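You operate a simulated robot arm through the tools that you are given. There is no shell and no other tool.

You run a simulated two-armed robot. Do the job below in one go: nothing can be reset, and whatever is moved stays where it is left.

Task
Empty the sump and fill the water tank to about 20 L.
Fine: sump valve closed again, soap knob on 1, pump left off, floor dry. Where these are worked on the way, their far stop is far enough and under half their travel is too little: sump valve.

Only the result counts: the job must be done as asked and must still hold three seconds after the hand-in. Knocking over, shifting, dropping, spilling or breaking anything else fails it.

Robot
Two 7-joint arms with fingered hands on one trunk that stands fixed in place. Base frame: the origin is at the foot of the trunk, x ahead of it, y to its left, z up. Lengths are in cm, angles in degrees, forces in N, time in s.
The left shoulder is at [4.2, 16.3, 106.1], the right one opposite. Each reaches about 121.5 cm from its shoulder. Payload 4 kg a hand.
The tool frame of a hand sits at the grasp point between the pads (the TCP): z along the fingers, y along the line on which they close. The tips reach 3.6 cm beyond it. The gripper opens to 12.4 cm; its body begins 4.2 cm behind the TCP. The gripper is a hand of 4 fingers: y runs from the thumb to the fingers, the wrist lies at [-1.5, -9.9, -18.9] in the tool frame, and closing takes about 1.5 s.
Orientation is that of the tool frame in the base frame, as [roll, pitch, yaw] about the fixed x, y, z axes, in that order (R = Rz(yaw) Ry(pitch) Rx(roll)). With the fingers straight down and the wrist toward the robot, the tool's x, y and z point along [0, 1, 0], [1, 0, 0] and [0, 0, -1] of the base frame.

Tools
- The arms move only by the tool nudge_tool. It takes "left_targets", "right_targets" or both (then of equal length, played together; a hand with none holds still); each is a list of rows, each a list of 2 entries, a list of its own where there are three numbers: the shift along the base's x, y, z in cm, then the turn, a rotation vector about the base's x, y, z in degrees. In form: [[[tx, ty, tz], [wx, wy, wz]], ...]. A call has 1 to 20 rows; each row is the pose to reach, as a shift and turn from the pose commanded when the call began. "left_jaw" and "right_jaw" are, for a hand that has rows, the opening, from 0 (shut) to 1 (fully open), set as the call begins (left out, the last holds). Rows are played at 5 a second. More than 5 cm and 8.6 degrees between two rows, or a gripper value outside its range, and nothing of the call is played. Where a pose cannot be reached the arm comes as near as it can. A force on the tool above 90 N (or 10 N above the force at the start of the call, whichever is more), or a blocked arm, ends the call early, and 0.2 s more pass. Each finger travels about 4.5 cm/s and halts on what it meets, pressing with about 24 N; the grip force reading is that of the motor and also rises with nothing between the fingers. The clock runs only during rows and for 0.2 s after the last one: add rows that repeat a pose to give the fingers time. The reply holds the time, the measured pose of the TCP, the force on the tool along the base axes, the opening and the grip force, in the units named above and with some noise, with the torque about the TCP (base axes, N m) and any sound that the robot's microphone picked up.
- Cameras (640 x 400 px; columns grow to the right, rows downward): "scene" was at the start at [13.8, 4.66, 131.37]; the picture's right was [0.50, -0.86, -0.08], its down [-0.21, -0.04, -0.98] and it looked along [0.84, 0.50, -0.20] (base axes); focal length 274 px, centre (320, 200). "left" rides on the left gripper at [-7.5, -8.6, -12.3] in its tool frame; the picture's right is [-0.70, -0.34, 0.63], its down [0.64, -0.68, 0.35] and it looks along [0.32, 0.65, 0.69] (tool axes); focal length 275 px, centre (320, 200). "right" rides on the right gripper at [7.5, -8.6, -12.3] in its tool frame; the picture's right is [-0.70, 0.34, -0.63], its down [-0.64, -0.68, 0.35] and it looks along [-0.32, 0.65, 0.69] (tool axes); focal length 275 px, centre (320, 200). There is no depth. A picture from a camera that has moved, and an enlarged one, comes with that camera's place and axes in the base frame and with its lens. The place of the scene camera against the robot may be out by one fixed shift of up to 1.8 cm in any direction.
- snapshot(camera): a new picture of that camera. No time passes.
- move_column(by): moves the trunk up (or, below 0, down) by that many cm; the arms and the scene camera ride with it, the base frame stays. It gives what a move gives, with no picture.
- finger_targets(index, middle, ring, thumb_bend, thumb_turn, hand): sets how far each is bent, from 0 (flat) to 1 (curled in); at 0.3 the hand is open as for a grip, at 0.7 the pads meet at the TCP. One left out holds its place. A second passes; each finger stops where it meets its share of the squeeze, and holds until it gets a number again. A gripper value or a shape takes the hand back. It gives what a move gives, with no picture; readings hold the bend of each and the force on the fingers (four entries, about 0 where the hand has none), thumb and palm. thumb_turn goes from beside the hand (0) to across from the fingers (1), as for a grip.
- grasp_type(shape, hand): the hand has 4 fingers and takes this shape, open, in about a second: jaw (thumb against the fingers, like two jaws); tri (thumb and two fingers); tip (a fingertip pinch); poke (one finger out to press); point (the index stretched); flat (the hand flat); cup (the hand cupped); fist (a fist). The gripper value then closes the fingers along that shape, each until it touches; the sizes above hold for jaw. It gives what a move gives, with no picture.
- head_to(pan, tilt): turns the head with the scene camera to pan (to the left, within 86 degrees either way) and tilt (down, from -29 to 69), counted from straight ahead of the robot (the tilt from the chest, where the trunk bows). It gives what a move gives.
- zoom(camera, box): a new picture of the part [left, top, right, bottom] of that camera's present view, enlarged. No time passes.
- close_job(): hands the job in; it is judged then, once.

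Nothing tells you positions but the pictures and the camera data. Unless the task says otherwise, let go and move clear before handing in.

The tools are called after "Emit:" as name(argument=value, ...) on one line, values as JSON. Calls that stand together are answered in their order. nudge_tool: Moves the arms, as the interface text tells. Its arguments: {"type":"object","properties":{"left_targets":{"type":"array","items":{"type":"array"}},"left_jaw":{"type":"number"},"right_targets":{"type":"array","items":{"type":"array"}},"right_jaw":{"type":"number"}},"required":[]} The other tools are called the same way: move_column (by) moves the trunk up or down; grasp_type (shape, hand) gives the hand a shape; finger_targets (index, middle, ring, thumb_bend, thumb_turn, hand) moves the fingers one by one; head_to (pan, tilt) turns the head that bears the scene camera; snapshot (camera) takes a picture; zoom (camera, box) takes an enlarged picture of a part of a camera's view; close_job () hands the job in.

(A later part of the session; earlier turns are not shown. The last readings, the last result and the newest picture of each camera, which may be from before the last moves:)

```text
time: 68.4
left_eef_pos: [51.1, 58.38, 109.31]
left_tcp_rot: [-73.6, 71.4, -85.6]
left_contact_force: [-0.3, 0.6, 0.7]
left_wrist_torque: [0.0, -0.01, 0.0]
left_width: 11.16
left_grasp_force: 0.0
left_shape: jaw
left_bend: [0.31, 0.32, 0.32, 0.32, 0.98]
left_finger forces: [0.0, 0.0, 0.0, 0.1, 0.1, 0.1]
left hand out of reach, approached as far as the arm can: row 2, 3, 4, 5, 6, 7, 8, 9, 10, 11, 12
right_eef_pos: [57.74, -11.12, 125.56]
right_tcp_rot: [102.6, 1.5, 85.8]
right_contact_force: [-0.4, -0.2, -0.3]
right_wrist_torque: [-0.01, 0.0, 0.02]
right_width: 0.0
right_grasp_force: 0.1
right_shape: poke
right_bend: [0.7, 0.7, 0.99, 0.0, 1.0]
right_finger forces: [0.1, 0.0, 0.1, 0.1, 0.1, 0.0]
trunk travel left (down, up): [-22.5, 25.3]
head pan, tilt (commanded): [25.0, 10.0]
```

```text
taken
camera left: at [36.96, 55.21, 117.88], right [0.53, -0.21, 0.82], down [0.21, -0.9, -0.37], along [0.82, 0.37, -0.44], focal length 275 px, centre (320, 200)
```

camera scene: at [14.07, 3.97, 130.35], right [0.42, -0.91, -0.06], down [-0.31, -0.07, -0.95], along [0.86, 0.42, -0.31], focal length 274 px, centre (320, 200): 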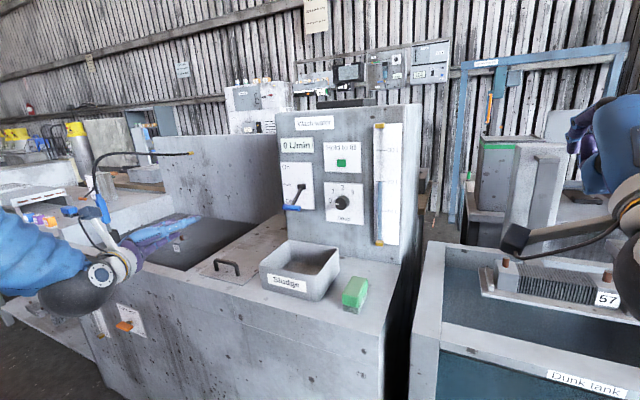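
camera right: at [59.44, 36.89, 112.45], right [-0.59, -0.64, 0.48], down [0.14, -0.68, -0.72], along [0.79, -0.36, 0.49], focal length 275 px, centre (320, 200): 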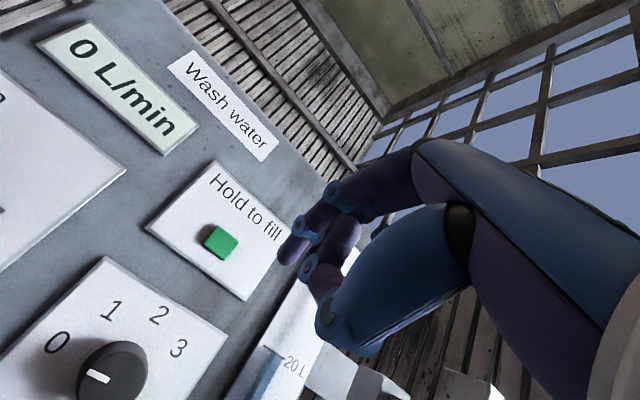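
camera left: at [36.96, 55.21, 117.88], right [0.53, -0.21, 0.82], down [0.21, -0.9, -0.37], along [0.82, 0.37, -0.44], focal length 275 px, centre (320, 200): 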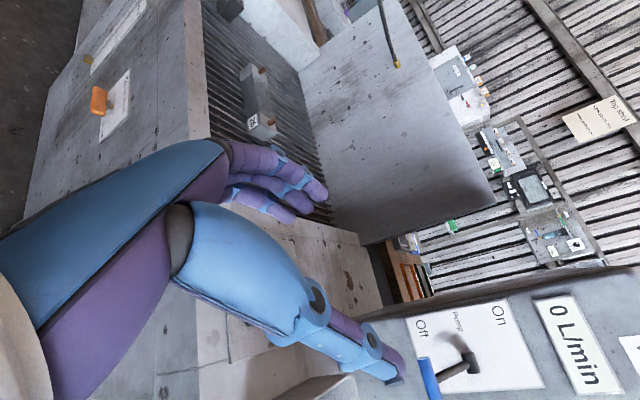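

The left arm cannot get to the knob in that orientation, so I'll send it back left and use the right arm with a pitched-down, left-rolled grip that keeps its wrist and camera clear of the tray and block. First, clear the left and stage the right in front of the knob, high.

Emit:
nudge_tool(left_targets=[[[-2.5, 3.5, 0], [0, 0, 0]], [[-5, 7, 0], [0, 0, 0]], [[-7.5, 10.5, 0], [0, 0, 0]], [[-10, 14, 0], [0, 0, 0]], [[-12, 17, 0], [0, 0, 0]]])

Emit:
nudge_tool(right_targets=[[[0.9, 3.6, 0], [-7.5, 1.05, 1.8]], [[1.9, 7.1, 0], [-15.1, 2.1, 3.6]], [[2.8, 10.7, 0], [-22.6, 3.2, 5.4]], [[3.7, 14.2, 0], [-30.1, 4.2, 7.2]], [[4.7, 17.8, 0], [-37.7, 5.3, 9]], [[5.6, 21.3, 0], [-45.2, 6.3, 10.9]], [[6.6, 24.9, 0], [-52.7, 7.4, 12.7]], [[7.5, 28.4, -0.5], [-60.3, 8.4, 14.5]], [[8.4, 32, -1.5], [-67.8, 9.5, 16.3]], [[9.4, 35.5, -2.5], [-75.3, 10.5, 18.1]], [[10.3, 39.1, -3.5], [-82.85, 11.6, 19.9]], [[10.3, 39.1, -3.5], [-82.85, 11.6, 19.9]]])

Emit:
snapshot(camera="scene")

Emit:
snapshot(camera="right")

```text
time: 69.6
left_eef_pos: [39.07, 75.03, 109.01]
left_tcp_rot: [-73.2, 71.4, -85.1]
left_contact_force: [-0.4, 0.6, 0.6]
left_wrist_torque: [-0.02, 0.0, -0.01]
left_width: 11.16
left_grasp_force: 0.0
left_shape: jaw
left_bend: [0.31, 0.32, 0.32, 0.32, 0.98]
left_finger forces: [0.0, 0.0, 0.0, 0.0, 0.0, 0.0]
right_eef_pos: [57.86, -11.12, 125.42]
right_tcp_rot: [102.6, 1.5, 85.7]
right_contact_force: [-0.2, 0.0, 0.0]
right_wrist_torque: [-0.03, 0.01, 0.03]
right_width: 0.01
right_grasp_force: 0.1
right_shape: poke
right_bend: [0.7, 0.7, 0.99, 0.0, 1.0]
right_finger forces: [0.0, 0.1, 0.0, 0.1, 0.0, 0.0]
trunk travel left (down, up): [-22.5, 25.3]
head pan, tilt (commanded): [25.0, 10.0]
```

```text
time: 72.2
left_eef_pos: [38.88, 74.83, 109.24]
left_tcp_rot: [-73.6, 71.4, -85.5]
left_contact_force: [0.0, 0.5, 0.2]
left_wrist_torque: [-0.01, 0.01, 0.04]
left_width: 11.17
left_grasp_force: 0.0
left_shape: jaw
left_bend: [0.31, 0.32, 0.32, 0.32, 0.98]
left_finger forces: [0.0, 0.1, 0.1, 0.1, 0.1, 0.1]
right_eef_pos: [68.71, 28.05, 122.16]
right_tcp_rot: [173.8, 72.9, 166.9]
right_contact_force: [1.3, -0.4, 0.1]
right_wrist_torque: [0.01, 0.02, 0.04]
right_width: 0.0
right_grasp_force: 0.1
right_shape: poke
right_bend: [0.7, 0.7, 0.99, 0.0, 1.0]
right_finger forces: [0.1, 0.1, 0.0, 0.0, 0.0, 0.0]
right hand out of reach, approached as far as the arm can: row 2
trunk travel left (down, up): [-22.5, 25.3]
head pan, tilt (commanded): [25.0, 10.0]
```

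```text
taken
camera scene: at [14.14, 3.83, 130.34], right [0.42, -0.91, -0.07], down [-0.31, -0.07, -0.95], along [0.86, 0.42, -0.31], focal length 274 px, centre (320, 200)
```

scene: 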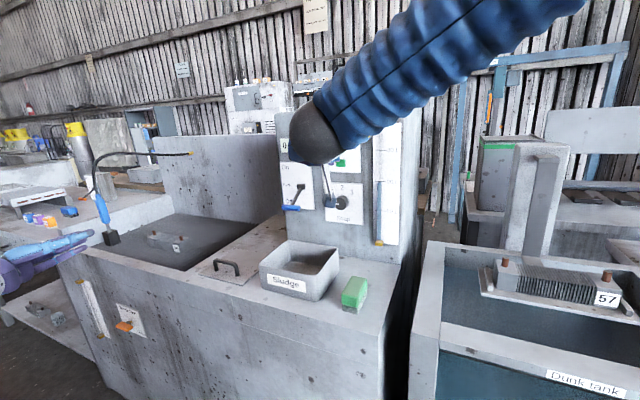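

```text
taken
camera right: at [53.77, 21.5, 118.36], right [-0.36, 0.36, 0.86], down [0.43, -0.76, 0.49], along [0.83, 0.55, 0.12], focal length 275 px, centre (320, 200)
```

right: 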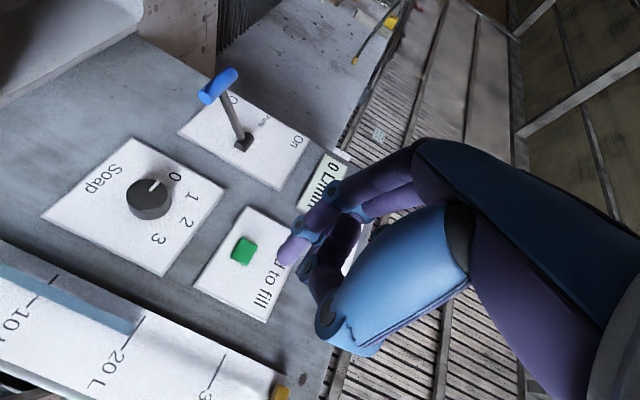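

The right hand is in the wanted orientation and well clear; the gauge is also visible from here at the 20 L tick. I'll switch the hand to jaw and take a closer look at the knob.

Emit:
grasp_type(shape="jaw", hand="right")

Emit:
zoom(camera="right", box=[40, 120, 240, 290])

Emit:
zoom(camera="right", box=[0, 230, 300, 400])

```text
time: 73.1
left_eef_pos: [39.1, 74.9, 109.04]
left_tcp_rot: [-73.1, 71.4, -85.0]
left_contact_force: [-0.3, 0.0, 0.4]
left_wrist_torque: [-0.01, -0.02, -0.01]
left_width: 11.16
left_grasp_force: 0.0
left_shape: jaw
left_bend: [0.31, 0.32, 0.32, 0.32, 0.98]
left_finger forces: [0.0, 0.1, 0.1, 0.0, 0.1, 0.1]
right_eef_pos: [68.75, 28.2, 122.14]
right_tcp_rot: [174.2, 72.9, 167.1]
right_contact_force: [0.1, 0.3, 0.0]
right_wrist_torque: [0.0, 0.0, -0.01]
right_width: 12.39
right_grasp_force: 0.0
right_shape: jaw
right_bend: [0.3, 0.3, 0.3, 0.3, 0.98]
right_finger forces: [0.1, 0.1, 0.1, 0.0, 0.0, 0.0]
trunk travel left (down, up): [-22.5, 25.3]
head pan, tilt (commanded): [25.0, 10.0]
```

```text
2.35 times, centred on (140, 205) of right
camera zoom: at [53.76, 21.6, 118.32], right [-0.36, 0.36, 0.86], down [0.43, -0.76, 0.49], along [0.83, 0.55, 0.12], focal length 648 px, centre (744, 188)
```

zoom: 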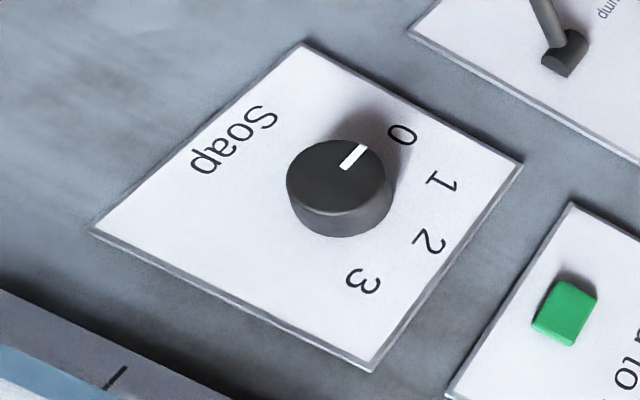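

```text
2.13 times, centred on (150, 315) of right
camera zoom: at [53.76, 21.6, 118.32], right [-0.36, 0.36, 0.86], down [0.43, -0.76, 0.49], along [0.83, 0.55, 0.12], focal length 587 px, centre (683, -45)
```

zoom: 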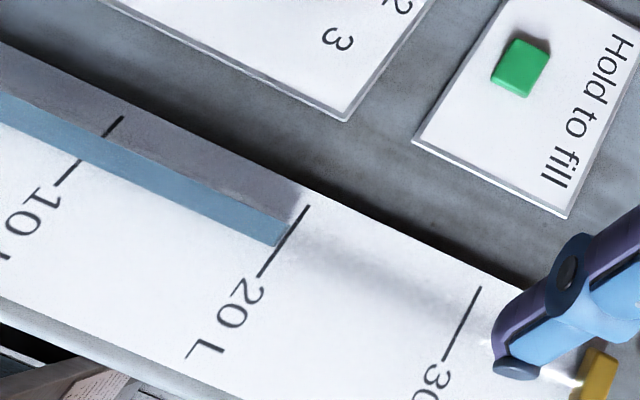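

Level confirmed at the 20 L tick. The knob's face centre is at about [83.9, 31.35, 106.05]; I'll move to the pre-grip point 10 cm back along the fingers with the jaw at 0.7.

Emit:
nudge_tool(right_targets=[[[1, 1.2, -3], [0, 0, 0]], [[2, 2.4, -6.2], [0, 0, 0]], [[3, 3.6, -9.3], [0, 0, 0]], [[3.85, 4.7, -12.3], [0, 0, 0]], [[3.85, 4.7, -12.3], [0, 0, 0]]], right_jaw=0.7)

Emit:
snapshot(camera="right")

Emit:
snapshot(camera="scene")

```text
time: 74.3
left_eef_pos: [38.97, 74.86, 109.16]
left_tcp_rot: [-73.3, 71.4, -85.2]
left_contact_force: [0.5, -0.1, 0.1]
left_wrist_torque: [0.01, 0.0, -0.02]
left_width: 11.16
left_grasp_force: 0.1
left_shape: jaw
left_bend: [0.31, 0.32, 0.32, 0.32, 0.98]
left_finger forces: [0.1, 0.0, 0.0, 0.0, 0.0, 0.1]
right_eef_pos: [72.03, 33.28, 109.73]
right_tcp_rot: [173.7, 73.1, 166.8]
right_contact_force: [-0.7, 0.4, -0.3]
right_wrist_torque: [-0.02, -0.04, 0.02]
right_width: 8.71
right_grasp_force: 0.1
right_shape: jaw
right_bend: [0.34, 0.38, 0.36, 0.49, 0.99]
right_finger forces: [0.1, 0.1, 0.0, 0.1, 0.0, 0.1]
trunk travel left (down, up): [-22.5, 25.3]
head pan, tilt (commanded): [25.0, 10.0]
```

```text
taken
camera right: at [57.2, 26.63, 106.0], right [-0.36, 0.36, 0.86], down [0.43, -0.76, 0.49], along [0.83, 0.55, 0.12], focal length 275 px, centre (320, 200)
```

right: 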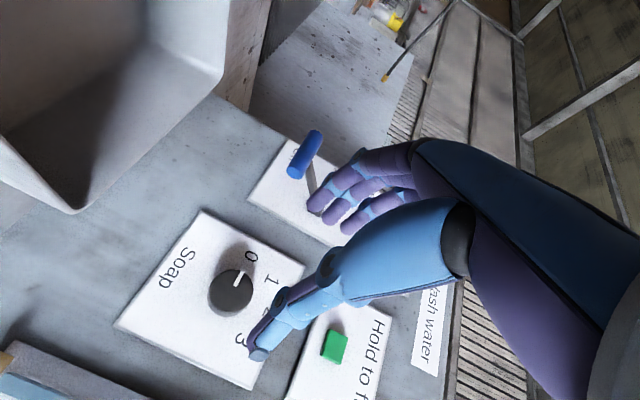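

```text
taken
camera scene: at [14.06, 3.94, 130.36], right [0.42, -0.91, -0.06], down [-0.31, -0.07, -0.95], along [0.86, 0.42, -0.31], focal length 274 px, centre (320, 200)
```

scene: 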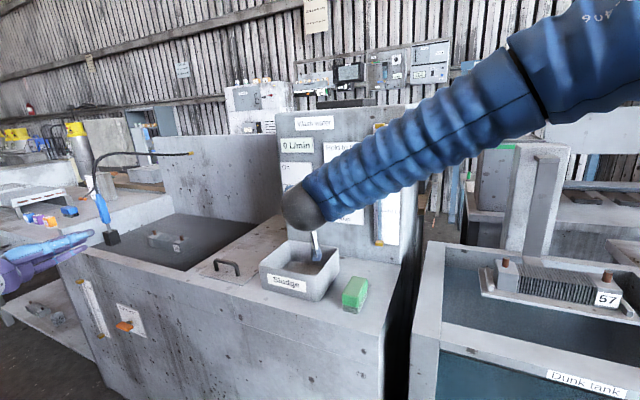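

Emit:
nudge_tool(right_targets=[[[2.5, -0.4, -0.7], [0, 0, 0]], [[5, -0.8, -1.4], [0, 0, 0]], [[7, -1.1, -2], [0, 0, 0]], [[7, -1.1, -2], [0, 0, 0]]])

Emit:
snapshot(camera="right")

Emit:
zoom(camera="scene", box=[240, 130, 400, 320])

```text
time: 75.3
left_eef_pos: [39.03, 74.76, 109.17]
left_tcp_rot: [-73.2, 71.4, -85.0]
left_contact_force: [0.6, -0.3, -0.8]
left_wrist_torque: [0.0, 0.01, 0.03]
left_width: 11.14
left_grasp_force: 0.0
left_shape: jaw
left_bend: [0.31, 0.32, 0.32, 0.32, 0.98]
left_finger forces: [0.1, 0.0, 0.0, 0.0, 0.0, 0.0]
right_eef_pos: [79.28, 31.92, 107.76]
right_tcp_rot: [174.3, 73.0, 167.3]
right_contact_force: [0.2, -0.5, 0.5]
right_wrist_torque: [-0.03, -0.02, -0.02]
right_width: 8.7
right_grasp_force: 0.2
right_shape: jaw
right_bend: [0.34, 0.38, 0.36, 0.49, 0.99]
right_finger forces: [0.1, 0.1, 0.1, 0.0, 0.0, 0.0]
trunk travel left (down, up): [-22.5, 25.3]
head pan, tilt (commanded): [25.0, 10.0]
```

```text
taken
camera right: at [64.32, 25.26, 103.9], right [-0.36, 0.36, 0.86], down [0.43, -0.76, 0.5], along [0.83, 0.55, 0.12], focal length 275 px, centre (320, 200)
```

right: 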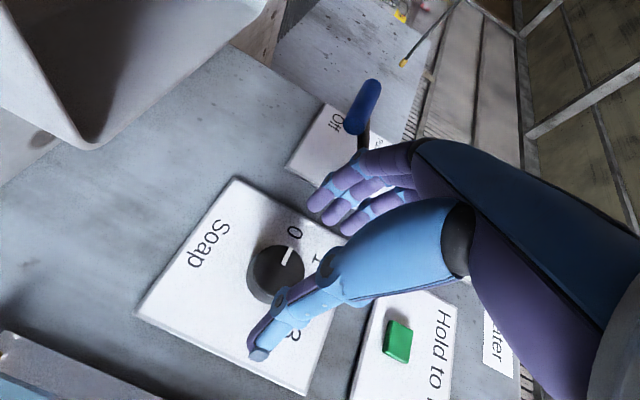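

```text
2.11 times, centred on (320, 225) of scene
camera zoom: at [14.09, 3.98, 130.35], right [0.42, -0.91, -0.06], down [-0.31, -0.07, -0.95], along [0.86, 0.42, -0.31], focal length 577 px, centre (320, 147)
```

zoom: 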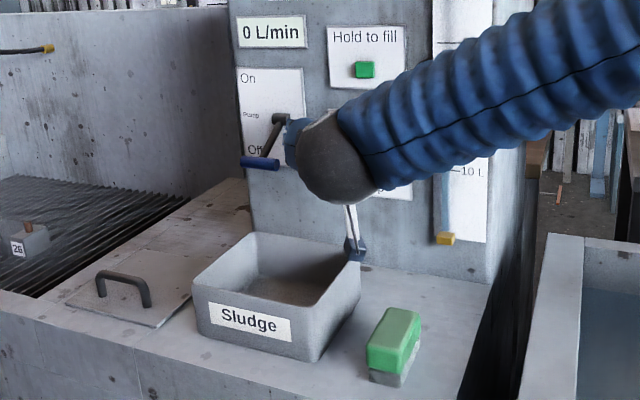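

Emit:
nudge_tool(right_targets=[[[1, -0.1, -0.3], [0, 0, 0]], [[2, -0.2, -0.6], [0, 0, 0]], [[2.85, -0.22, -0.86], [0, 0, 0]], [[2.85, -0.22, -0.86], [0, 0, 0]]])

Emit:
snapshot(camera="right")

```text
time: 76.3
left_eef_pos: [38.69, 74.91, 109.18]
left_tcp_rot: [-72.8, 71.3, -84.8]
left_contact_force: [-0.1, 0.0, -0.3]
left_wrist_torque: [0.0, 0.02, 0.0]
left_width: 11.17
left_grasp_force: 0.1
left_shape: jaw
left_bend: [0.31, 0.32, 0.32, 0.32, 0.98]
left_finger forces: [0.0, 0.1, 0.0, 0.0, 0.1, 0.1]
right_eef_pos: [81.56, 32.12, 107.14]
right_tcp_rot: [174.2, 73.1, 167.6]
right_contact_force: [-46.3, 6.7, 1.6]
right_wrist_torque: [0.06, -0.63, 2.15]
right_width: 8.58
right_grasp_force: 0.1
right_shape: jaw
right_bend: [0.34, 0.37, 0.34, 0.49, 0.99]
right_finger forces: [0.5, 22.5, 23.1, 0.0, 0.0, 0.1]
trunk travel left (down, up): [-22.5, 25.3]
head pan, tilt (commanded): [25.0, 10.0]
```

```text
taken
camera right: at [66.74, 25.4, 103.33], right [-0.37, 0.36, 0.86], down [0.43, -0.75, 0.5], along [0.82, 0.55, 0.12], focal length 275 px, centre (320, 200)
```

right: 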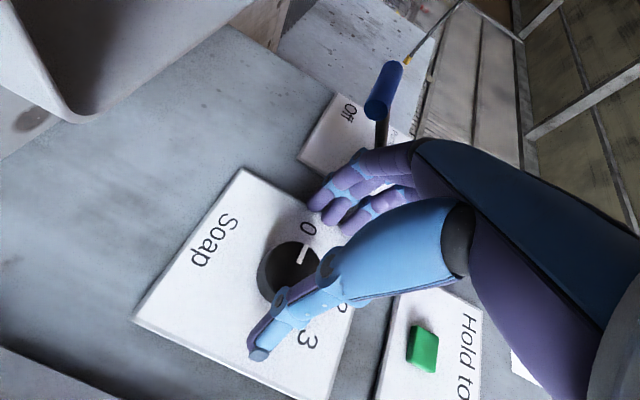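

The fingertips touched the panel face lightly. I'll back off 0.8 cm and close the hand on the knob.

Emit:
nudge_tool(right_targets=[[[-0.8, 0, 0], [0, 0, 0]], [[-1.2, -0.1, 0], [0, 0, 0]]])

Emit:
nudge_tool(right_targets=[[[0, 0, 0], [0, 0, 0]], [[0, 0, 0], [0, 0, 0]], [[0, 0, 0], [0, 0, 0]], [[0, 0, 0], [0, 0, 0]], [[0, 0, 0], [0, 0, 0]]], right_jaw=0.42)

Emit:
snapshot(camera="right")

```text
time: 76.9
left_eef_pos: [39.03, 74.92, 109.04]
left_tcp_rot: [-73.3, 71.3, -85.2]
left_contact_force: [0.3, 0.3, -0.3]
left_wrist_torque: [0.03, 0.03, 0.0]
left_width: 11.16
left_grasp_force: 0.1
left_shape: jaw
left_bend: [0.31, 0.32, 0.32, 0.32, 0.98]
left_finger forces: [0.0, 0.1, 0.0, 0.0, 0.0, 0.0]
right_eef_pos: [81.08, 31.44, 107.09]
right_tcp_rot: [173.6, 72.9, 166.4]
right_contact_force: [-12.6, 4.1, 2.0]
right_wrist_torque: [0.07, -0.28, 0.75]
right_width: 8.77
right_grasp_force: 0.0
right_shape: jaw
right_bend: [0.34, 0.37, 0.34, 0.49, 0.99]
right_finger forces: [0.0, 4.8, 7.4, 0.0, 0.0, 0.0]
trunk travel left (down, up): [-22.5, 25.3]
head pan, tilt (commanded): [25.0, 10.0]
```

```text
time: 78.1
left_eef_pos: [39.11, 74.89, 109.07]
left_tcp_rot: [-73.7, 71.3, -85.6]
left_contact_force: [0.6, 0.2, 0.6]
left_wrist_torque: [0.04, 0.02, 0.03]
left_width: 11.15
left_grasp_force: 0.0
left_shape: jaw
left_bend: [0.31, 0.32, 0.32, 0.32, 0.98]
left_finger forces: [0.0, 0.0, 0.1, 0.1, 0.0, 0.0]
right_eef_pos: [81.03, 31.65, 106.98]
right_tcp_rot: [174.0, 72.9, 167.0]
right_contact_force: [0.2, 0.4, -0.4]
right_wrist_torque: [-0.03, 0.0, 0.02]
right_width: 5.24
right_grasp_force: 0.0
right_shape: jaw
right_bend: [0.45, 0.49, 0.47, 0.58, 1.0]
right_finger forces: [0.1, 0.1, 0.0, 0.0, 0.1, 0.0]
trunk travel left (down, up): [-22.5, 25.3]
head pan, tilt (commanded): [25.0, 10.0]
```

```text
taken
camera right: at [66.07, 25.08, 103.2], right [-0.36, 0.36, 0.86], down [0.43, -0.76, 0.49], along [0.83, 0.55, 0.12], focal length 275 px, centre (320, 200)
```

right: 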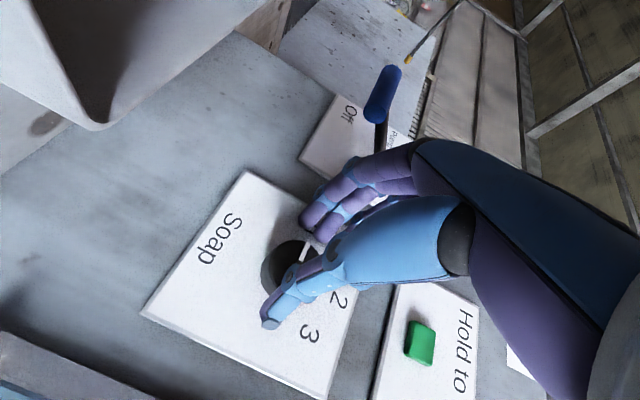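

Emit:
nudge_tool(right_targets=[[[0.5, -0.05, -0.15], [0, 0, 0]], [[0.5, -0.05, -0.15], [0, 0, 0]]])

Emit:
nudge_tool(right_targets=[[[0, 0, 0], [0, 0, 0]], [[0, 0, 0], [0, 0, 0]], [[0, 0, 0], [0, 0, 0]], [[0, 0, 0], [0, 0, 0]], [[0, 0, 0], [0, 0, 0]]], right_jaw=0.1)

Emit:
snapshot(camera="right")

Emit:
zoom(camera="right", box=[200, 160, 400, 360])

```text
time: 78.7
left_eef_pos: [39.0, 74.76, 109.16]
left_tcp_rot: [-73.3, 71.4, -85.1]
left_contact_force: [-0.2, 0.5, 0.0]
left_wrist_torque: [0.04, 0.01, 0.0]
left_width: 11.18
left_grasp_force: 0.0
left_shape: jaw
left_bend: [0.31, 0.32, 0.32, 0.32, 0.98]
left_finger forces: [0.0, 0.0, 0.0, 0.0, 0.1, 0.1]
right_eef_pos: [81.39, 31.63, 106.74]
right_tcp_rot: [174.2, 73.0, 167.4]
right_contact_force: [-6.2, -0.6, 1.0]
right_wrist_torque: [-0.03, -0.08, 0.03]
right_width: 5.35
right_grasp_force: 0.1
right_shape: jaw
right_bend: [0.45, 0.49, 0.47, 0.58, 1.0]
right_finger forces: [0.0, 0.7, 2.3, 0.0, 2.8, 0.0]
trunk travel left (down, up): [-22.5, 25.3]
head pan, tilt (commanded): [25.0, 10.0]
```

```text
time: 79.9
left_eef_pos: [39.12, 74.9, 109.08]
left_tcp_rot: [-73.4, 71.4, -85.2]
left_contact_force: [0.3, -0.4, 0.7]
left_wrist_torque: [0.01, 0.01, 0.01]
left_width: 11.15
left_grasp_force: 0.0
left_shape: jaw
left_bend: [0.31, 0.32, 0.32, 0.32, 0.98]
left_finger forces: [0.1, 0.1, 0.0, 0.1, 0.1, 0.0]
right_eef_pos: [81.46, 31.54, 106.79]
right_tcp_rot: [173.6, 73.0, 166.7]
right_contact_force: [-7.9, -5.4, -1.9]
right_wrist_torque: [-0.04, 0.1, -0.22]
right_width: 3.79
right_grasp_force: 24.0
right_shape: jaw
right_bend: [0.58, 0.58, 0.63, 0.59, 1.0]
right_finger forces: [11.3, 6.3, 0.0, 0.0, 25.3, 0.1]
trunk travel left (down, up): [-22.5, 25.3]
head pan, tilt (commanded): [25.0, 10.0]
```

```text
taken
camera right: at [66.46, 25.0, 103.05], right [-0.36, 0.36, 0.86], down [0.43, -0.76, 0.49], along [0.83, 0.55, 0.12], focal length 275 px, centre (320, 200)
```

right: 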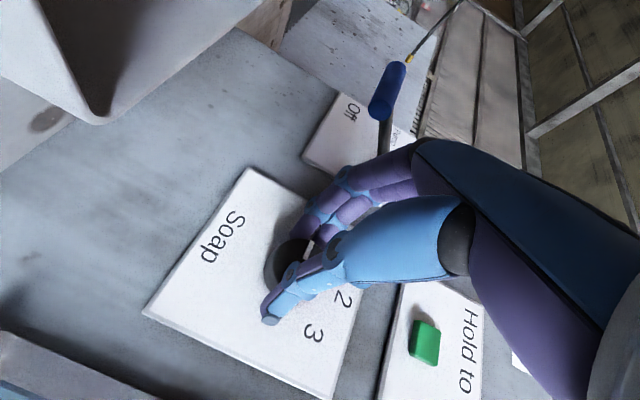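

```text
2.00 times, centred on (300, 260) of right
camera zoom: at [66.46, 25.0, 103.05], right [-0.36, 0.36, 0.86], down [0.43, -0.76, 0.49], along [0.83, 0.55, 0.12], focal length 551 px, centre (360, 80)
```

zoom: 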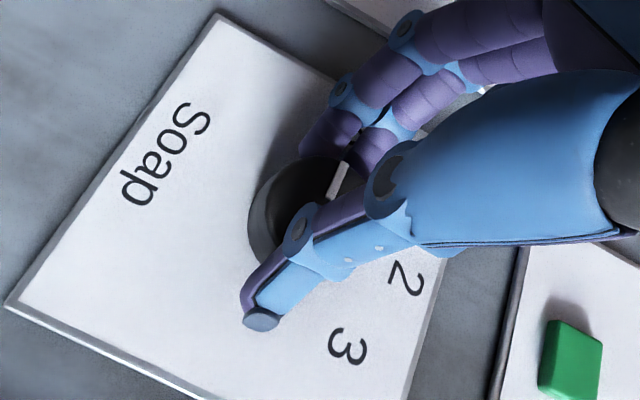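

The knob is gripped, pointer still at 0. I'll twist 45° clockwise about the knob axis.

Emit:
nudge_tool(right_targets=[[[0, -0.1, 0.02], [7.5, 0, 0]], [[0, -0.2, 0.03], [15, 0, 0]], [[0, -0.3, 0.02], [22.5, 0, 0]], [[0, -0.4, 0], [30, 0, 0]], [[0, -0.5, -0.04], [37.5, 0, 0]], [[0, -0.59, -0.08], [45, 0, 0]], [[0, -0.59, -0.08], [45, 0, 0]]])

Emit:
snapshot(camera="right")

Emit:
zoom(camera="right", box=[200, 160, 400, 360])

```text
time: 81.5
left_eef_pos: [38.87, 75.05, 108.9]
left_tcp_rot: [-73.2, 71.2, -85.2]
left_contact_force: [-0.7, 0.8, -0.2]
left_wrist_torque: [-0.01, 0.03, -0.02]
left_width: 11.15
left_grasp_force: 0.1
left_shape: jaw
left_bend: [0.31, 0.32, 0.32, 0.32, 0.98]
left_finger forces: [0.1, 0.0, 0.1, 0.0, 0.0, 0.0]
right_eef_pos: [78.96, 29.15, 108.24]
right_tcp_rot: [138.1, 55.6, 138.8]
right_contact_force: [-0.9, 0.6, 0.6]
right_wrist_torque: [-0.05, 0.0, -0.04]
right_width: 1.41
right_grasp_force: 24.3
right_shape: jaw
right_bend: [0.74, 0.63, 0.63, 0.77, 1.0]
right_finger forces: [0.0, 0.0, 0.0, 0.0, 0.0, 0.0]
right hand out of reach, approached as far as the arm can: row 2, 3, 4, 5, 6, 7
trunk travel left (down, up): [-22.5, 25.3]
head pan, tilt (commanded): [25.0, 10.0]
```

```text
taken
camera right: at [63.9, 22.91, 104.12], right [-0.25, -0.01, 0.97], down [0.53, -0.84, 0.13], along [0.81, 0.55, 0.22], focal length 275 px, centre (320, 200)
```

right: 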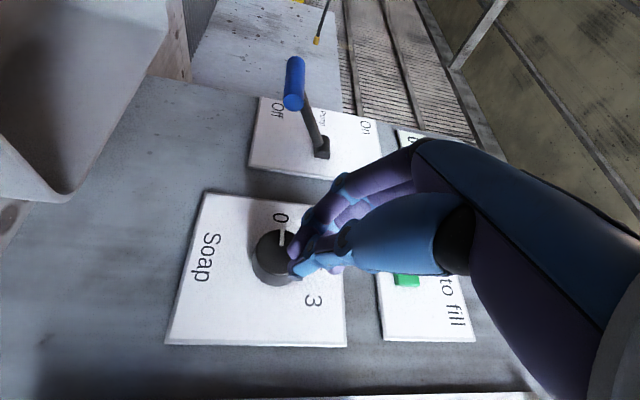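

```text
2.00 times, centred on (300, 260) of right
camera zoom: at [63.9, 22.91, 104.12], right [-0.25, -0.01, 0.97], down [0.53, -0.84, 0.13], along [0.81, 0.55, 0.22], focal length 551 px, centre (360, 80)
```

zoom: 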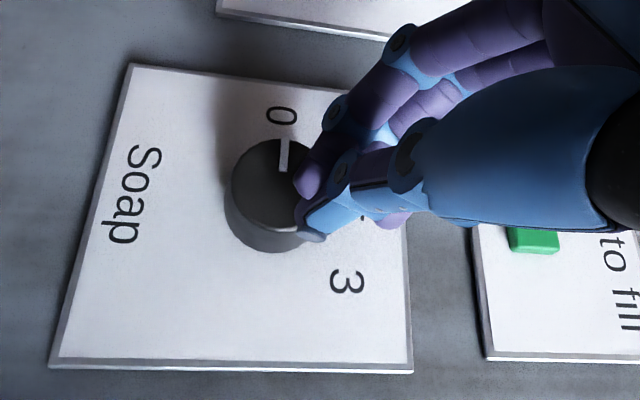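

The roll hit a joint limit and the fingers slid off; the pointer still shows 0. I'll back the right hand off and test, in free space, whether this arm posture can roll further the other way so the twist can end where it began.

Emit:
nudge_tool(right_targets=[[[-3, -0.3, 1.2], [0, 0, 0]], [[-6, -0.6, 3], [0, 0, 0]], [[-9, -1, 6], [0, 0, 0]], [[-10, -1, 10], [-6, 0, 0]], [[-10, -1, 14], [-12, 0, 0]], [[-10, -1, 17], [-18, 0, 0]], [[-10, -1, 17], [-18, 0, 0]]])

Emit:
snapshot(camera="scene")

Emit:
snapshot(camera="right")

```text
time: 83.1
left_eef_pos: [39.08, 74.85, 109.09]
left_tcp_rot: [-73.6, 71.4, -85.5]
left_contact_force: [0.1, 0.2, 0.2]
left_wrist_torque: [0.02, 0.03, 0.0]
left_width: 11.14
left_grasp_force: 0.1
left_shape: jaw
left_bend: [0.31, 0.32, 0.32, 0.32, 0.98]
left_finger forces: [0.0, 0.1, 0.0, 0.1, 0.0, 0.1]
right_eef_pos: [69.32, 27.91, 125.18]
right_tcp_rot: [170.2, 64.0, 166.7]
right_contact_force: [-0.4, -0.6, -0.1]
right_wrist_torque: [0.0, 0.03, 0.02]
right_width: 1.4
right_grasp_force: 23.7
right_shape: jaw
right_bend: [0.74, 0.63, 0.63, 0.77, 1.0]
right_finger forces: [0.0, 0.0, 0.0, 0.0, 0.0, 0.0]
trunk travel left (down, up): [-22.5, 25.3]
head pan, tilt (commanded): [25.0, 10.0]
```

```text
taken
camera scene: at [14.24, 3.91, 130.3], right [0.42, -0.91, -0.07], down [-0.31, -0.07, -0.95], along [0.86, 0.42, -0.31], focal length 274 px, centre (320, 200)
```

scene: 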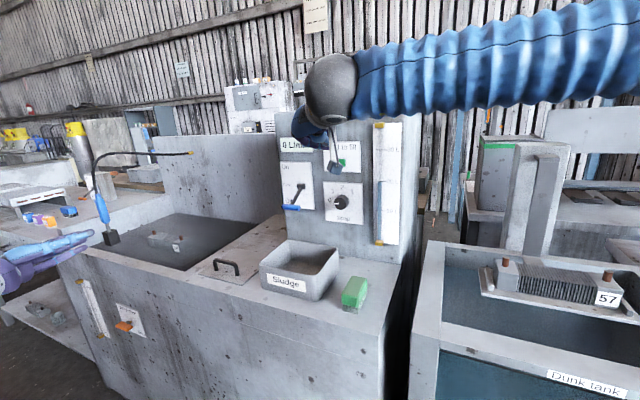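

```text
taken
camera right: at [54.24, 20.59, 123.33], right [-0.25, 0.29, 0.92], down [0.53, -0.76, 0.38], along [0.81, 0.59, 0.03], focal length 275 px, centre (320, 200)
```

right: 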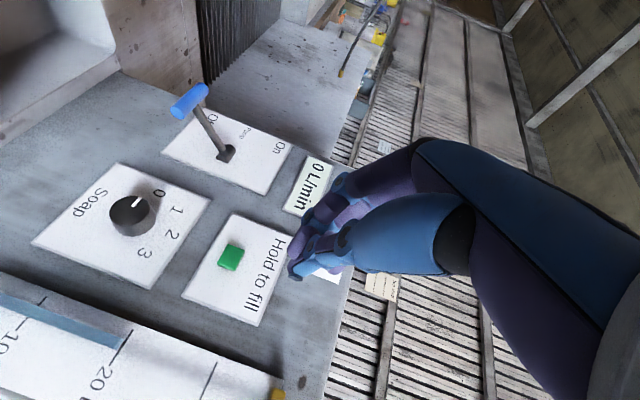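

Emit:
nudge_tool(right_targets=[[[-2, -1, 1], [-8, 0, 0]], [[-4, -2, 2], [-16, 0, 0]], [[-5, -3, 2], [-24, 0, 0]], [[-6, -3, 2], [-32, 0, 0]], [[-6, -3, 2], [-40, 0, 0]], [[-6, -3, 2], [-40, 0, 0]]], right_jaw=0.7)

Emit:
snapshot(camera="scene")

```text
time: 84.5
left_eef_pos: [38.42, 74.91, 109.43]
left_tcp_rot: [-72.6, 71.4, -84.4]
left_contact_force: [-0.4, -1.0, 1.2]
left_wrist_torque: [0.04, 0.03, 0.05]
left_width: 11.16
left_grasp_force: 0.1
left_shape: jaw
left_bend: [0.31, 0.32, 0.32, 0.32, 0.98]
left_finger forces: [0.1, 0.1, 0.0, 0.0, 0.1, 0.0]
right_eef_pos: [63.6, 23.2, 121.8]
right_tcp_rot: [-122.5, 61.5, -133.9]
right_contact_force: [-0.2, 0.3, 0.0]
right_wrist_torque: [0.02, 0.02, 0.03]
right_width: 8.69
right_grasp_force: 0.0
right_shape: jaw
right_bend: [0.34, 0.38, 0.37, 0.5, 0.99]
right_finger forces: [0.0, 0.1, 0.1, 0.1, 0.1, 0.0]
right hand out of reach, approached as far as the arm can: row 2, 3, 4, 5, 6
trunk travel left (down, up): [-22.5, 25.3]
head pan, tilt (commanded): [25.0, 10.0]
```

```text
taken
camera scene: at [13.54, 3.93, 130.48], right [0.42, -0.91, -0.06], down [-0.3, -0.07, -0.95], along [0.86, 0.42, -0.3], focal length 274 px, centre (320, 200)
```

scene: 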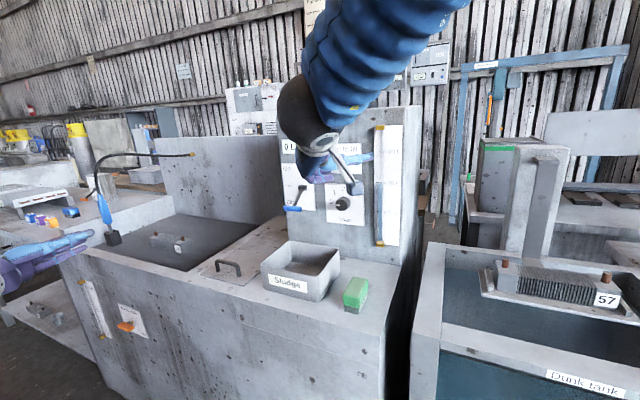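

The roll range in this posture is too short for one twist. Instead I'll return to the poke posture that worked at the button and try dragging the knob's face around with a pressed fingertip, which needs no roll at all.

Emit:
nudge_tool(right_targets=[[[0, 0.3, 1], [7.7, -0.75, -1.75]], [[0, 0.6, 2], [15.4, -1.5, -3.5]], [[0, 0.9, 3], [23.1, -2.25, -5.2]], [[0, 1.2, 4], [30.7, -3, -7]], [[0, 1.5, 4], [38.4, -3.75, -8.7]], [[0, 1.8, 4], [46.1, -4.5, -10.5]], [[0, 2.1, 4], [53.8, -5.25, -12.2]], [[0, 2.4, 4], [61.5, -6, -13.9]], [[0, 2.7, 4], [69.2, -6.75, -15.7]], [[0, 3, 4], [76.9, -7.5, -17.4]], [[0, 3.3, 4], [84.5, -8.25, -19.2]], [[0, 3.6, 4], [92.2, -9, -20.9]], [[0, 3.8, 4], [99.9, -9.75, -22.7]], [[0, 4, 4], [107.6, -10.5, -24.4]], [[0, 4, 4], [107.6, -10.5, -24.4]]])

Emit:
grasp_type(shape="poke", hand="right")

Emit:
snapshot(camera="scene")

Emit:
snapshot(camera="right")

```text
time: 87.7
left_eef_pos: [39.08, 74.8, 109.03]
left_tcp_rot: [-73.2, 71.4, -85.0]
left_contact_force: [0.8, 0.0, 0.4]
left_wrist_torque: [-0.02, -0.02, 0.02]
left_width: 11.16
left_grasp_force: 0.0
left_shape: jaw
left_bend: [0.31, 0.32, 0.32, 0.32, 0.98]
left_finger forces: [0.0, 0.0, 0.0, 0.0, 0.0, 0.1]
right_eef_pos: [64.05, 26.88, 125.62]
right_tcp_rot: [109.9, -0.1, 90.4]
right_contact_force: [0.1, -0.1, -0.9]
right_wrist_torque: [-0.03, 0.0, 0.01]
right_width: 8.68
right_grasp_force: 0.1
right_shape: jaw
right_bend: [0.34, 0.38, 0.37, 0.5, 0.99]
right_finger forces: [0.1, 0.0, 0.1, 0.1, 0.0, 0.1]
trunk travel left (down, up): [-22.5, 25.3]
head pan, tilt (commanded): [25.0, 10.0]
```

```text
time: 88.6
left_eef_pos: [38.96, 74.89, 109.0]
left_tcp_rot: [-73.4, 71.4, -85.2]
left_contact_force: [-0.2, 0.2, 0.4]
left_wrist_torque: [0.0, 0.0, 0.02]
left_width: 11.15
left_grasp_force: 0.0
left_shape: jaw
left_bend: [0.31, 0.32, 0.32, 0.32, 0.98]
left_finger forces: [0.0, 0.0, 0.0, 0.1, 0.0, 0.0]
right_eef_pos: [64.06, 26.98, 125.55]
right_tcp_rot: [109.9, 0.0, 90.4]
right_contact_force: [-0.6, 0.7, -0.2]
right_wrist_torque: [-0.04, 0.0, 0.01]
right_width: 0.0
right_grasp_force: 0.0
right_shape: poke
right_bend: [0.7, 0.7, 0.99, 0.0, 1.0]
right_finger forces: [0.0, 0.0, 0.0, 0.0, 0.0, 0.1]
trunk travel left (down, up): [-22.5, 25.3]
head pan, tilt (commanded): [25.0, 10.0]
```

```text
taken
camera scene: at [14.15, 3.97, 130.34], right [0.42, -0.91, -0.06], down [-0.31, -0.07, -0.95], along [0.86, 0.42, -0.31], focal length 274 px, centre (320, 200)
```

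scene: 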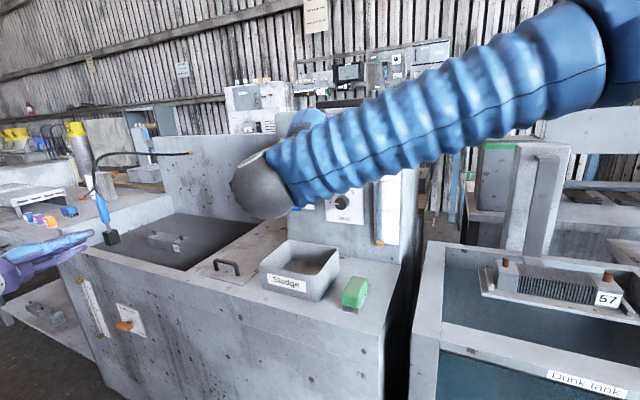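

```text
taken
camera right: at [49.57, 34.4, 121.79], right [-0.48, -0.7, 0.53], down [0.1, -0.64, -0.76], along [0.87, -0.31, 0.37], focal length 275 px, centre (320, 200)
```

right: 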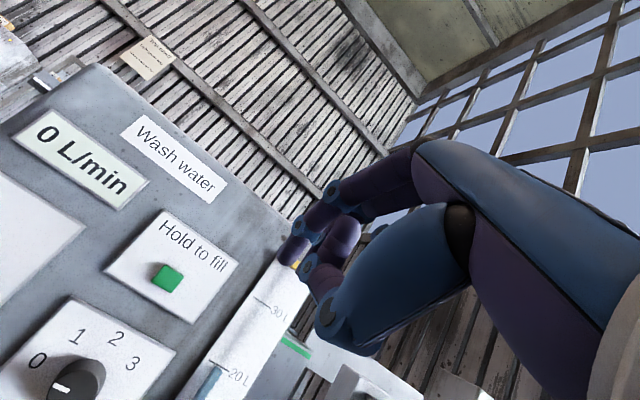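

Emit:
nudge_tool(right_targets=[[[1.2, 1.1, -3.7], [0, 0, 0]], [[2.4, 2.2, -7.3], [0, 0, 0]], [[3.6, 3.3, -11], [0, 0, 0]], [[4.8, 4.4, -14.6], [0, 0, 0]], [[6, 5.5, -18.3], [0, 0, 0]], [[9.5, 5.5, -18.3], [0, 0, 0]], [[13, 5.5, -18.3], [0, 0, 0]], [[15.2, 5.5, -18.3], [0, 0, 0]], [[15.2, 5.5, -18.3], [0, 0, 0]]])

Emit:
snapshot(camera="right")

Emit:
snapshot(camera="scene")

```text
time: 90.6
left_eef_pos: [39.07, 75.01, 109.0]
left_tcp_rot: [-73.5, 71.3, -85.4]
left_contact_force: [0.0, -0.6, -0.4]
left_wrist_torque: [-0.01, 0.0, 0.02]
left_width: 11.16
left_grasp_force: 0.0
left_shape: jaw
left_bend: [0.31, 0.32, 0.32, 0.32, 0.98]
left_finger forces: [0.0, 0.0, 0.1, 0.0, 0.0, 0.0]
right_eef_pos: [79.3, 32.38, 107.3]
right_tcp_rot: [109.8, 0.0, 90.3]
right_contact_force: [-0.4, 0.4, 0.8]
right_wrist_torque: [0.02, 0.01, -0.02]
right_width: 0.0
right_grasp_force: 0.1
right_shape: poke
right_bend: [0.7, 0.7, 0.99, 0.0, 1.0]
right_finger forces: [0.0, 0.1, 0.0, 0.0, 0.0, 0.0]
trunk travel left (down, up): [-22.5, 25.3]
head pan, tilt (commanded): [25.0, 10.0]
```

```text
taken
camera right: at [64.73, 39.9, 103.51], right [-0.48, -0.7, 0.53], down [0.1, -0.64, -0.76], along [0.87, -0.31, 0.38], focal length 275 px, centre (320, 200)
```

right: 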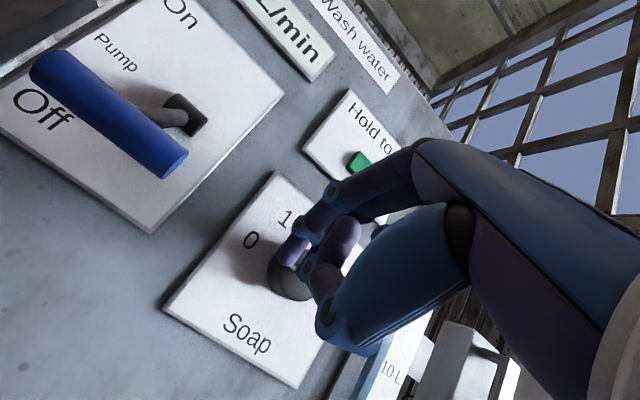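

```text
taken
camera scene: at [14.13, 4.0, 130.34], right [0.42, -0.91, -0.06], down [-0.31, -0.07, -0.95], along [0.86, 0.42, -0.31], focal length 274 px, centre (320, 200)
```

scene: 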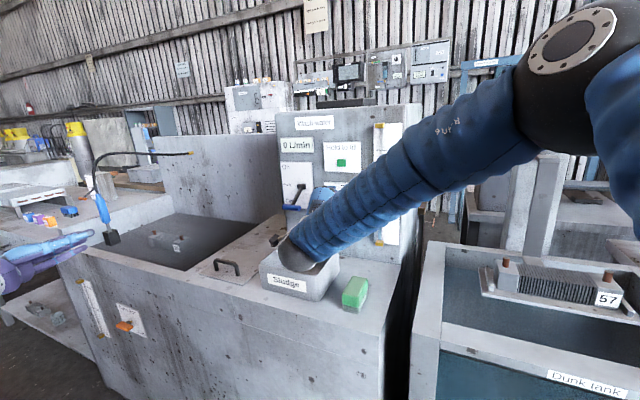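

Emit:
zoom(camera="right", box=[180, 160, 400, 380])

Emit:
zoom(camera="scene", box=[240, 150, 400, 320])

```text
1.82 times, centred on (290, 270) of right
camera zoom: at [64.73, 39.9, 103.51], right [-0.48, -0.7, 0.53], down [0.1, -0.64, -0.76], along [0.87, -0.31, 0.38], focal length 500 px, centre (374, 73)
```

zoom: 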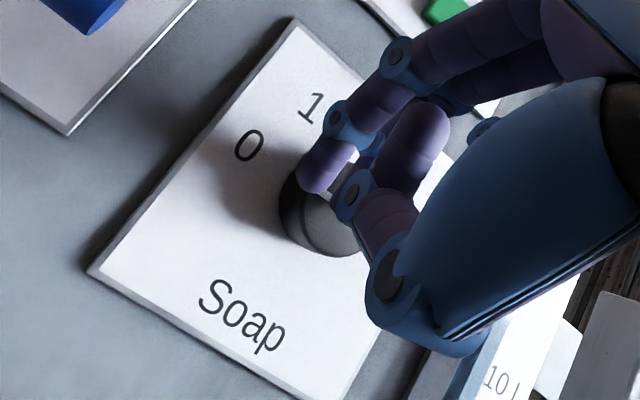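

```text
2.35 times, centred on (320, 235) of scene
camera zoom: at [14.13, 4.0, 130.34], right [0.42, -0.91, -0.06], down [-0.31, -0.07, -0.95], along [0.86, 0.42, -0.31], focal length 645 px, centre (320, 118)
```

zoom: 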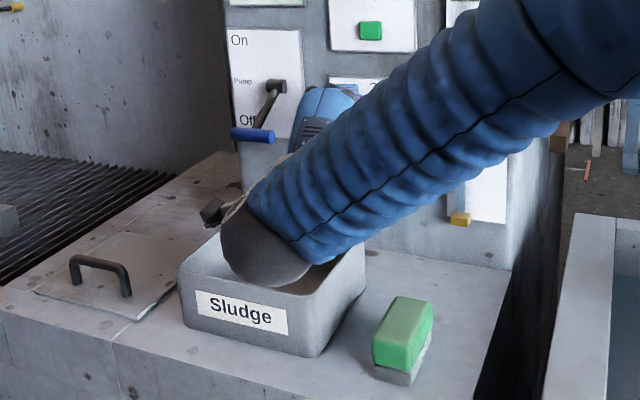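

Emit:
nudge_tool(right_targets=[[[0.5, 0.1, -0.2], [0, 0, 0]], [[1.0, 0.1, -0.2], [0, 0, 0]], [[1.3, 0.1, -0.2], [0, 0, 0]]])

Emit:
zoom(camera="right", box=[180, 160, 400, 380])

```text
time: 91.4
left_eef_pos: [38.67, 74.87, 109.04]
left_tcp_rot: [-73.0, 71.2, -84.8]
left_contact_force: [1.0, 0.3, -0.3]
left_wrist_torque: [0.03, -0.03, 0.0]
left_width: 11.21
left_grasp_force: 0.1
left_shape: jaw
left_bend: [0.31, 0.32, 0.32, 0.32, 0.98]
left_finger forces: [0.0, 0.0, 0.0, 0.0, 0.0, 0.0]
right_eef_pos: [80.19, 32.65, 107.53]
right_tcp_rot: [109.7, 0.0, 90.3]
right_contact_force: [-33.2, -5.0, 6.4]
right_wrist_torque: [-0.14, 0.08, -0.58]
right_width: 0.0
right_grasp_force: 0.1
right_shape: poke
right_bend: [0.7, 0.7, 0.99, 0.0, 1.0]
right_finger forces: [0.1, 33.2, 0.0, 0.0, 0.0, 0.0]
trunk travel left (down, up): [-22.5, 25.3]
head pan, tilt (commanded): [25.0, 10.0]
```

```text
1.82 times, centred on (290, 270) of right
camera zoom: at [65.62, 40.12, 103.62], right [-0.48, -0.7, 0.53], down [0.1, -0.64, -0.76], along [0.87, -0.31, 0.38], focal length 500 px, centre (374, 73)
```

zoom: 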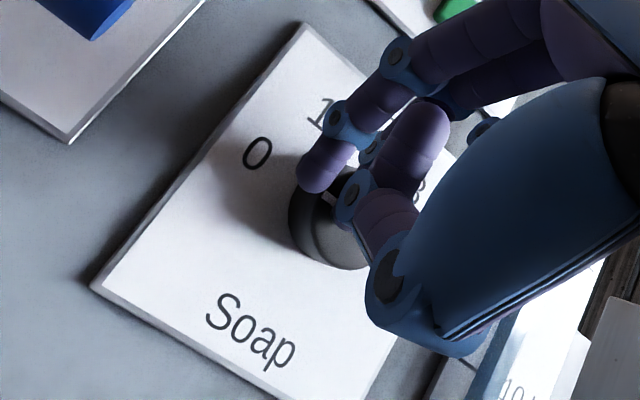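

The force is on the middle finger (it also sticks out in this shape, near the knob's centre). I'll back off, curl the middle finger away, and press with the index alone.

Emit:
nudge_tool(right_targets=[[[-1, 0, 0], [0, 0, 0]], [[-2, 0, 0], [0, 0, 0]]])

Emit:
finger_targets(hand="right", middle=1.0, ring=1.0, index=0.66)

Emit:
snapshot(camera="right")

Emit:
zoom(camera="right", box=[180, 160, 400, 380])

```text
time: 92.0
left_eef_pos: [39.07, 74.89, 109.01]
left_tcp_rot: [-73.9, 71.4, -85.7]
left_contact_force: [0.0, 0.1, -1.1]
left_wrist_torque: [0.01, 0.0, 0.0]
left_width: 11.14
left_grasp_force: 0.0
left_shape: jaw
left_bend: [0.31, 0.32, 0.32, 0.32, 0.98]
left_finger forces: [0.0, 0.0, 0.1, 0.0, 0.1, 0.0]
right_eef_pos: [78.79, 32.42, 107.05]
right_tcp_rot: [109.9, 0.0, 90.1]
right_contact_force: [0.0, -0.1, 0.3]
right_wrist_torque: [0.02, 0.06, -0.03]
right_width: 0.01
right_grasp_force: 0.0
right_shape: poke
right_bend: [0.7, 0.7, 0.99, 0.0, 1.0]
right_finger forces: [0.0, 0.1, 0.1, 0.1, 0.0, 0.0]
trunk travel left (down, up): [-22.5, 25.3]
head pan, tilt (commanded): [25.0, 10.0]
```

```text
time: 93.0
left_eef_pos: [39.01, 74.92, 109.03]
left_tcp_rot: [-73.5, 71.2, -85.3]
left_contact_force: [0.0, 0.2, -0.3]
left_wrist_torque: [0.01, -0.02, -0.03]
left_width: 11.13
left_grasp_force: 0.1
left_shape: jaw
left_bend: [0.31, 0.32, 0.32, 0.32, 0.98]
left_finger forces: [0.1, 0.0, 0.0, 0.0, 0.0, 0.1]
right_eef_pos: [78.76, 32.49, 106.94]
right_tcp_rot: [109.9, 0.0, 90.4]
right_contact_force: [-0.8, -0.9, -0.6]
right_wrist_torque: [-0.01, 0.01, 0.03]
right_width: 3.93
right_grasp_force: 0.2
right_shape: fingers
right_bend: [0.66, 1.0, 1.0, 0.0, 1.0]
right_finger forces: [0.0, 0.0, 0.0, 0.0, 0.1, 0.0]
trunk travel left (down, up): [-22.5, 25.3]
head pan, tilt (commanded): [25.0, 10.0]
```

```text
taken
camera right: at [64.2, 39.93, 103.24], right [-0.48, -0.7, 0.53], down [0.1, -0.64, -0.76], along [0.87, -0.31, 0.37], focal length 275 px, centre (320, 200)
```

right: 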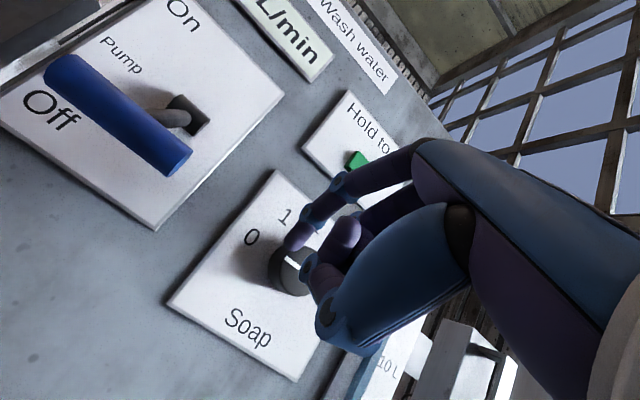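

```text
1.82 times, centred on (290, 270) of right
camera zoom: at [64.2, 39.93, 103.24], right [-0.48, -0.7, 0.53], down [0.1, -0.64, -0.76], along [0.87, -0.31, 0.37], focal length 500 px, centre (374, 73)
```

zoom: 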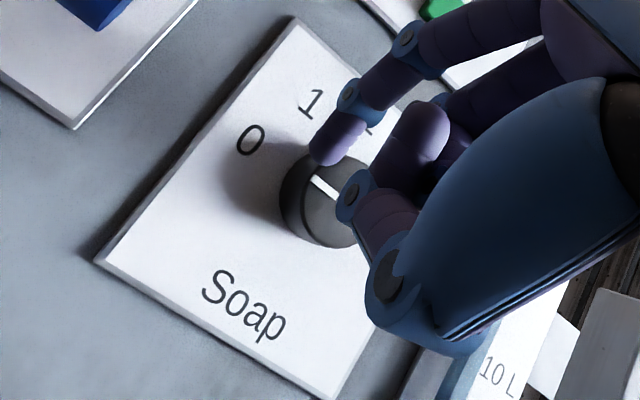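

Emit:
nudge_tool(right_targets=[[[0.3, -0.4, -1.3], [0, 0, 0]], [[1.0, -0.4, -1.3], [0, 0, 0]], [[1.6, -0.4, -1.3], [0, 0, 0]], [[1.9, -0.4, -1.3], [0, 0, 0]]])

Emit:
zoom(camera="right", box=[180, 160, 400, 380])

```text
time: 94.0
left_eef_pos: [38.98, 74.96, 109.07]
left_tcp_rot: [-73.3, 71.4, -85.2]
left_contact_force: [-0.1, -0.1, 0.0]
left_wrist_torque: [-0.01, -0.02, 0.02]
left_width: 11.17
left_grasp_force: 0.0
left_shape: jaw
left_bend: [0.31, 0.32, 0.32, 0.32, 0.98]
left_finger forces: [0.0, 0.0, 0.1, 0.0, 0.1, 0.1]
right_eef_pos: [80.3, 32.13, 105.9]
right_tcp_rot: [109.9, -0.1, 90.3]
right_contact_force: [-15.7, 2.5, 5.3]
right_wrist_torque: [0.04, -0.11, 0.12]
right_width: 3.11
right_grasp_force: 7.6
right_shape: fingers
right_bend: [0.73, 1.0, 1.0, 0.0, 1.0]
right_finger forces: [15.2, 0.1, 0.0, 0.0, 0.0, 0.1]
trunk travel left (down, up): [-22.5, 25.3]
head pan, tilt (commanded): [25.0, 10.0]
```

```text
1.82 times, centred on (290, 270) of right
camera zoom: at [65.83, 39.64, 102.19], right [-0.48, -0.7, 0.53], down [0.1, -0.64, -0.76], along [0.87, -0.31, 0.38], focal length 500 px, centre (374, 73)
```

zoom: 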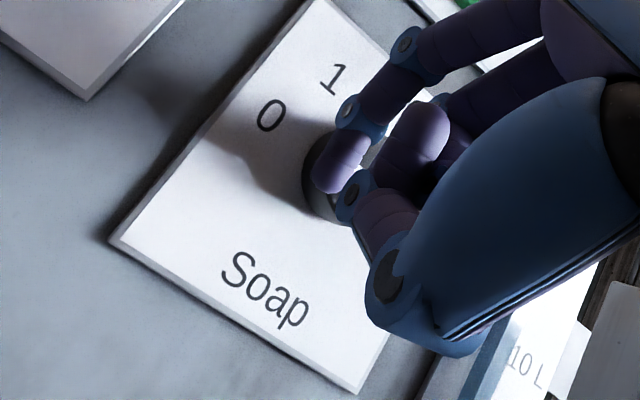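

Emit:
nudge_tool(right_targets=[[[0.1, 0.04, 0.26], [0, 0, 0]], [[0.1, 0.03, 0.52], [0, 0, 0]], [[0.1, -0.02, 0.77], [0, 0, 0]], [[0.1, -0.11, 1.01], [0, 0, 0]], [[0.1, -0.25, 1.23], [0, 0, 0]], [[0.1, -0.42, 1.43], [0, 0, 0]], [[0.1, -0.42, 1.43], [0, 0, 0]]])

Emit:
zoom(camera="right", box=[180, 160, 400, 380])

```text
time: 95.6
left_eef_pos: [39.05, 74.89, 109.08]
left_tcp_rot: [-73.2, 71.4, -85.1]
left_contact_force: [0.6, 0.0, 0.7]
left_wrist_torque: [0.01, -0.02, -0.02]
left_width: 11.19
left_grasp_force: 0.1
left_shape: jaw
left_bend: [0.31, 0.32, 0.32, 0.32, 0.98]
left_finger forces: [0.0, 0.1, 0.0, 0.0, 0.0, 0.0]
right_eef_pos: [80.61, 31.56, 107.17]
right_tcp_rot: [110.0, -0.1, 90.3]
right_contact_force: [-8.4, -0.5, -1.5]
right_wrist_torque: [0.0, 0.12, 0.04]
right_width: 2.87
right_grasp_force: 4.0
right_shape: fingers
right_bend: [0.74, 1.0, 1.0, 0.0, 1.0]
right_finger forces: [8.3, 0.0, 0.0, 0.0, 0.0, 0.0]
trunk travel left (down, up): [-22.5, 25.3]
head pan, tilt (commanded): [25.0, 10.0]
```

```text
1.82 times, centred on (290, 270) of right
camera zoom: at [66.16, 39.09, 103.49], right [-0.48, -0.7, 0.53], down [0.09, -0.64, -0.76], along [0.87, -0.31, 0.37], focal length 500 px, centre (374, 73)
```

zoom: 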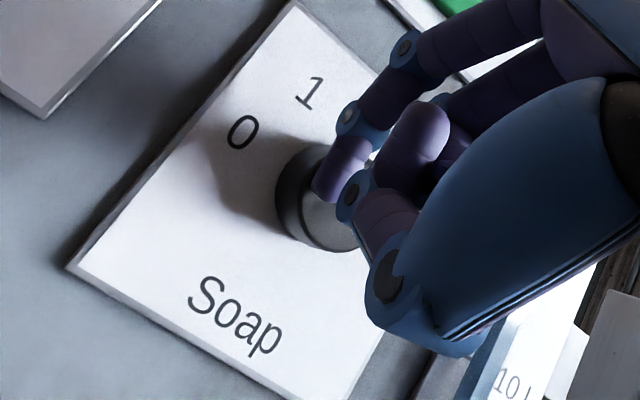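

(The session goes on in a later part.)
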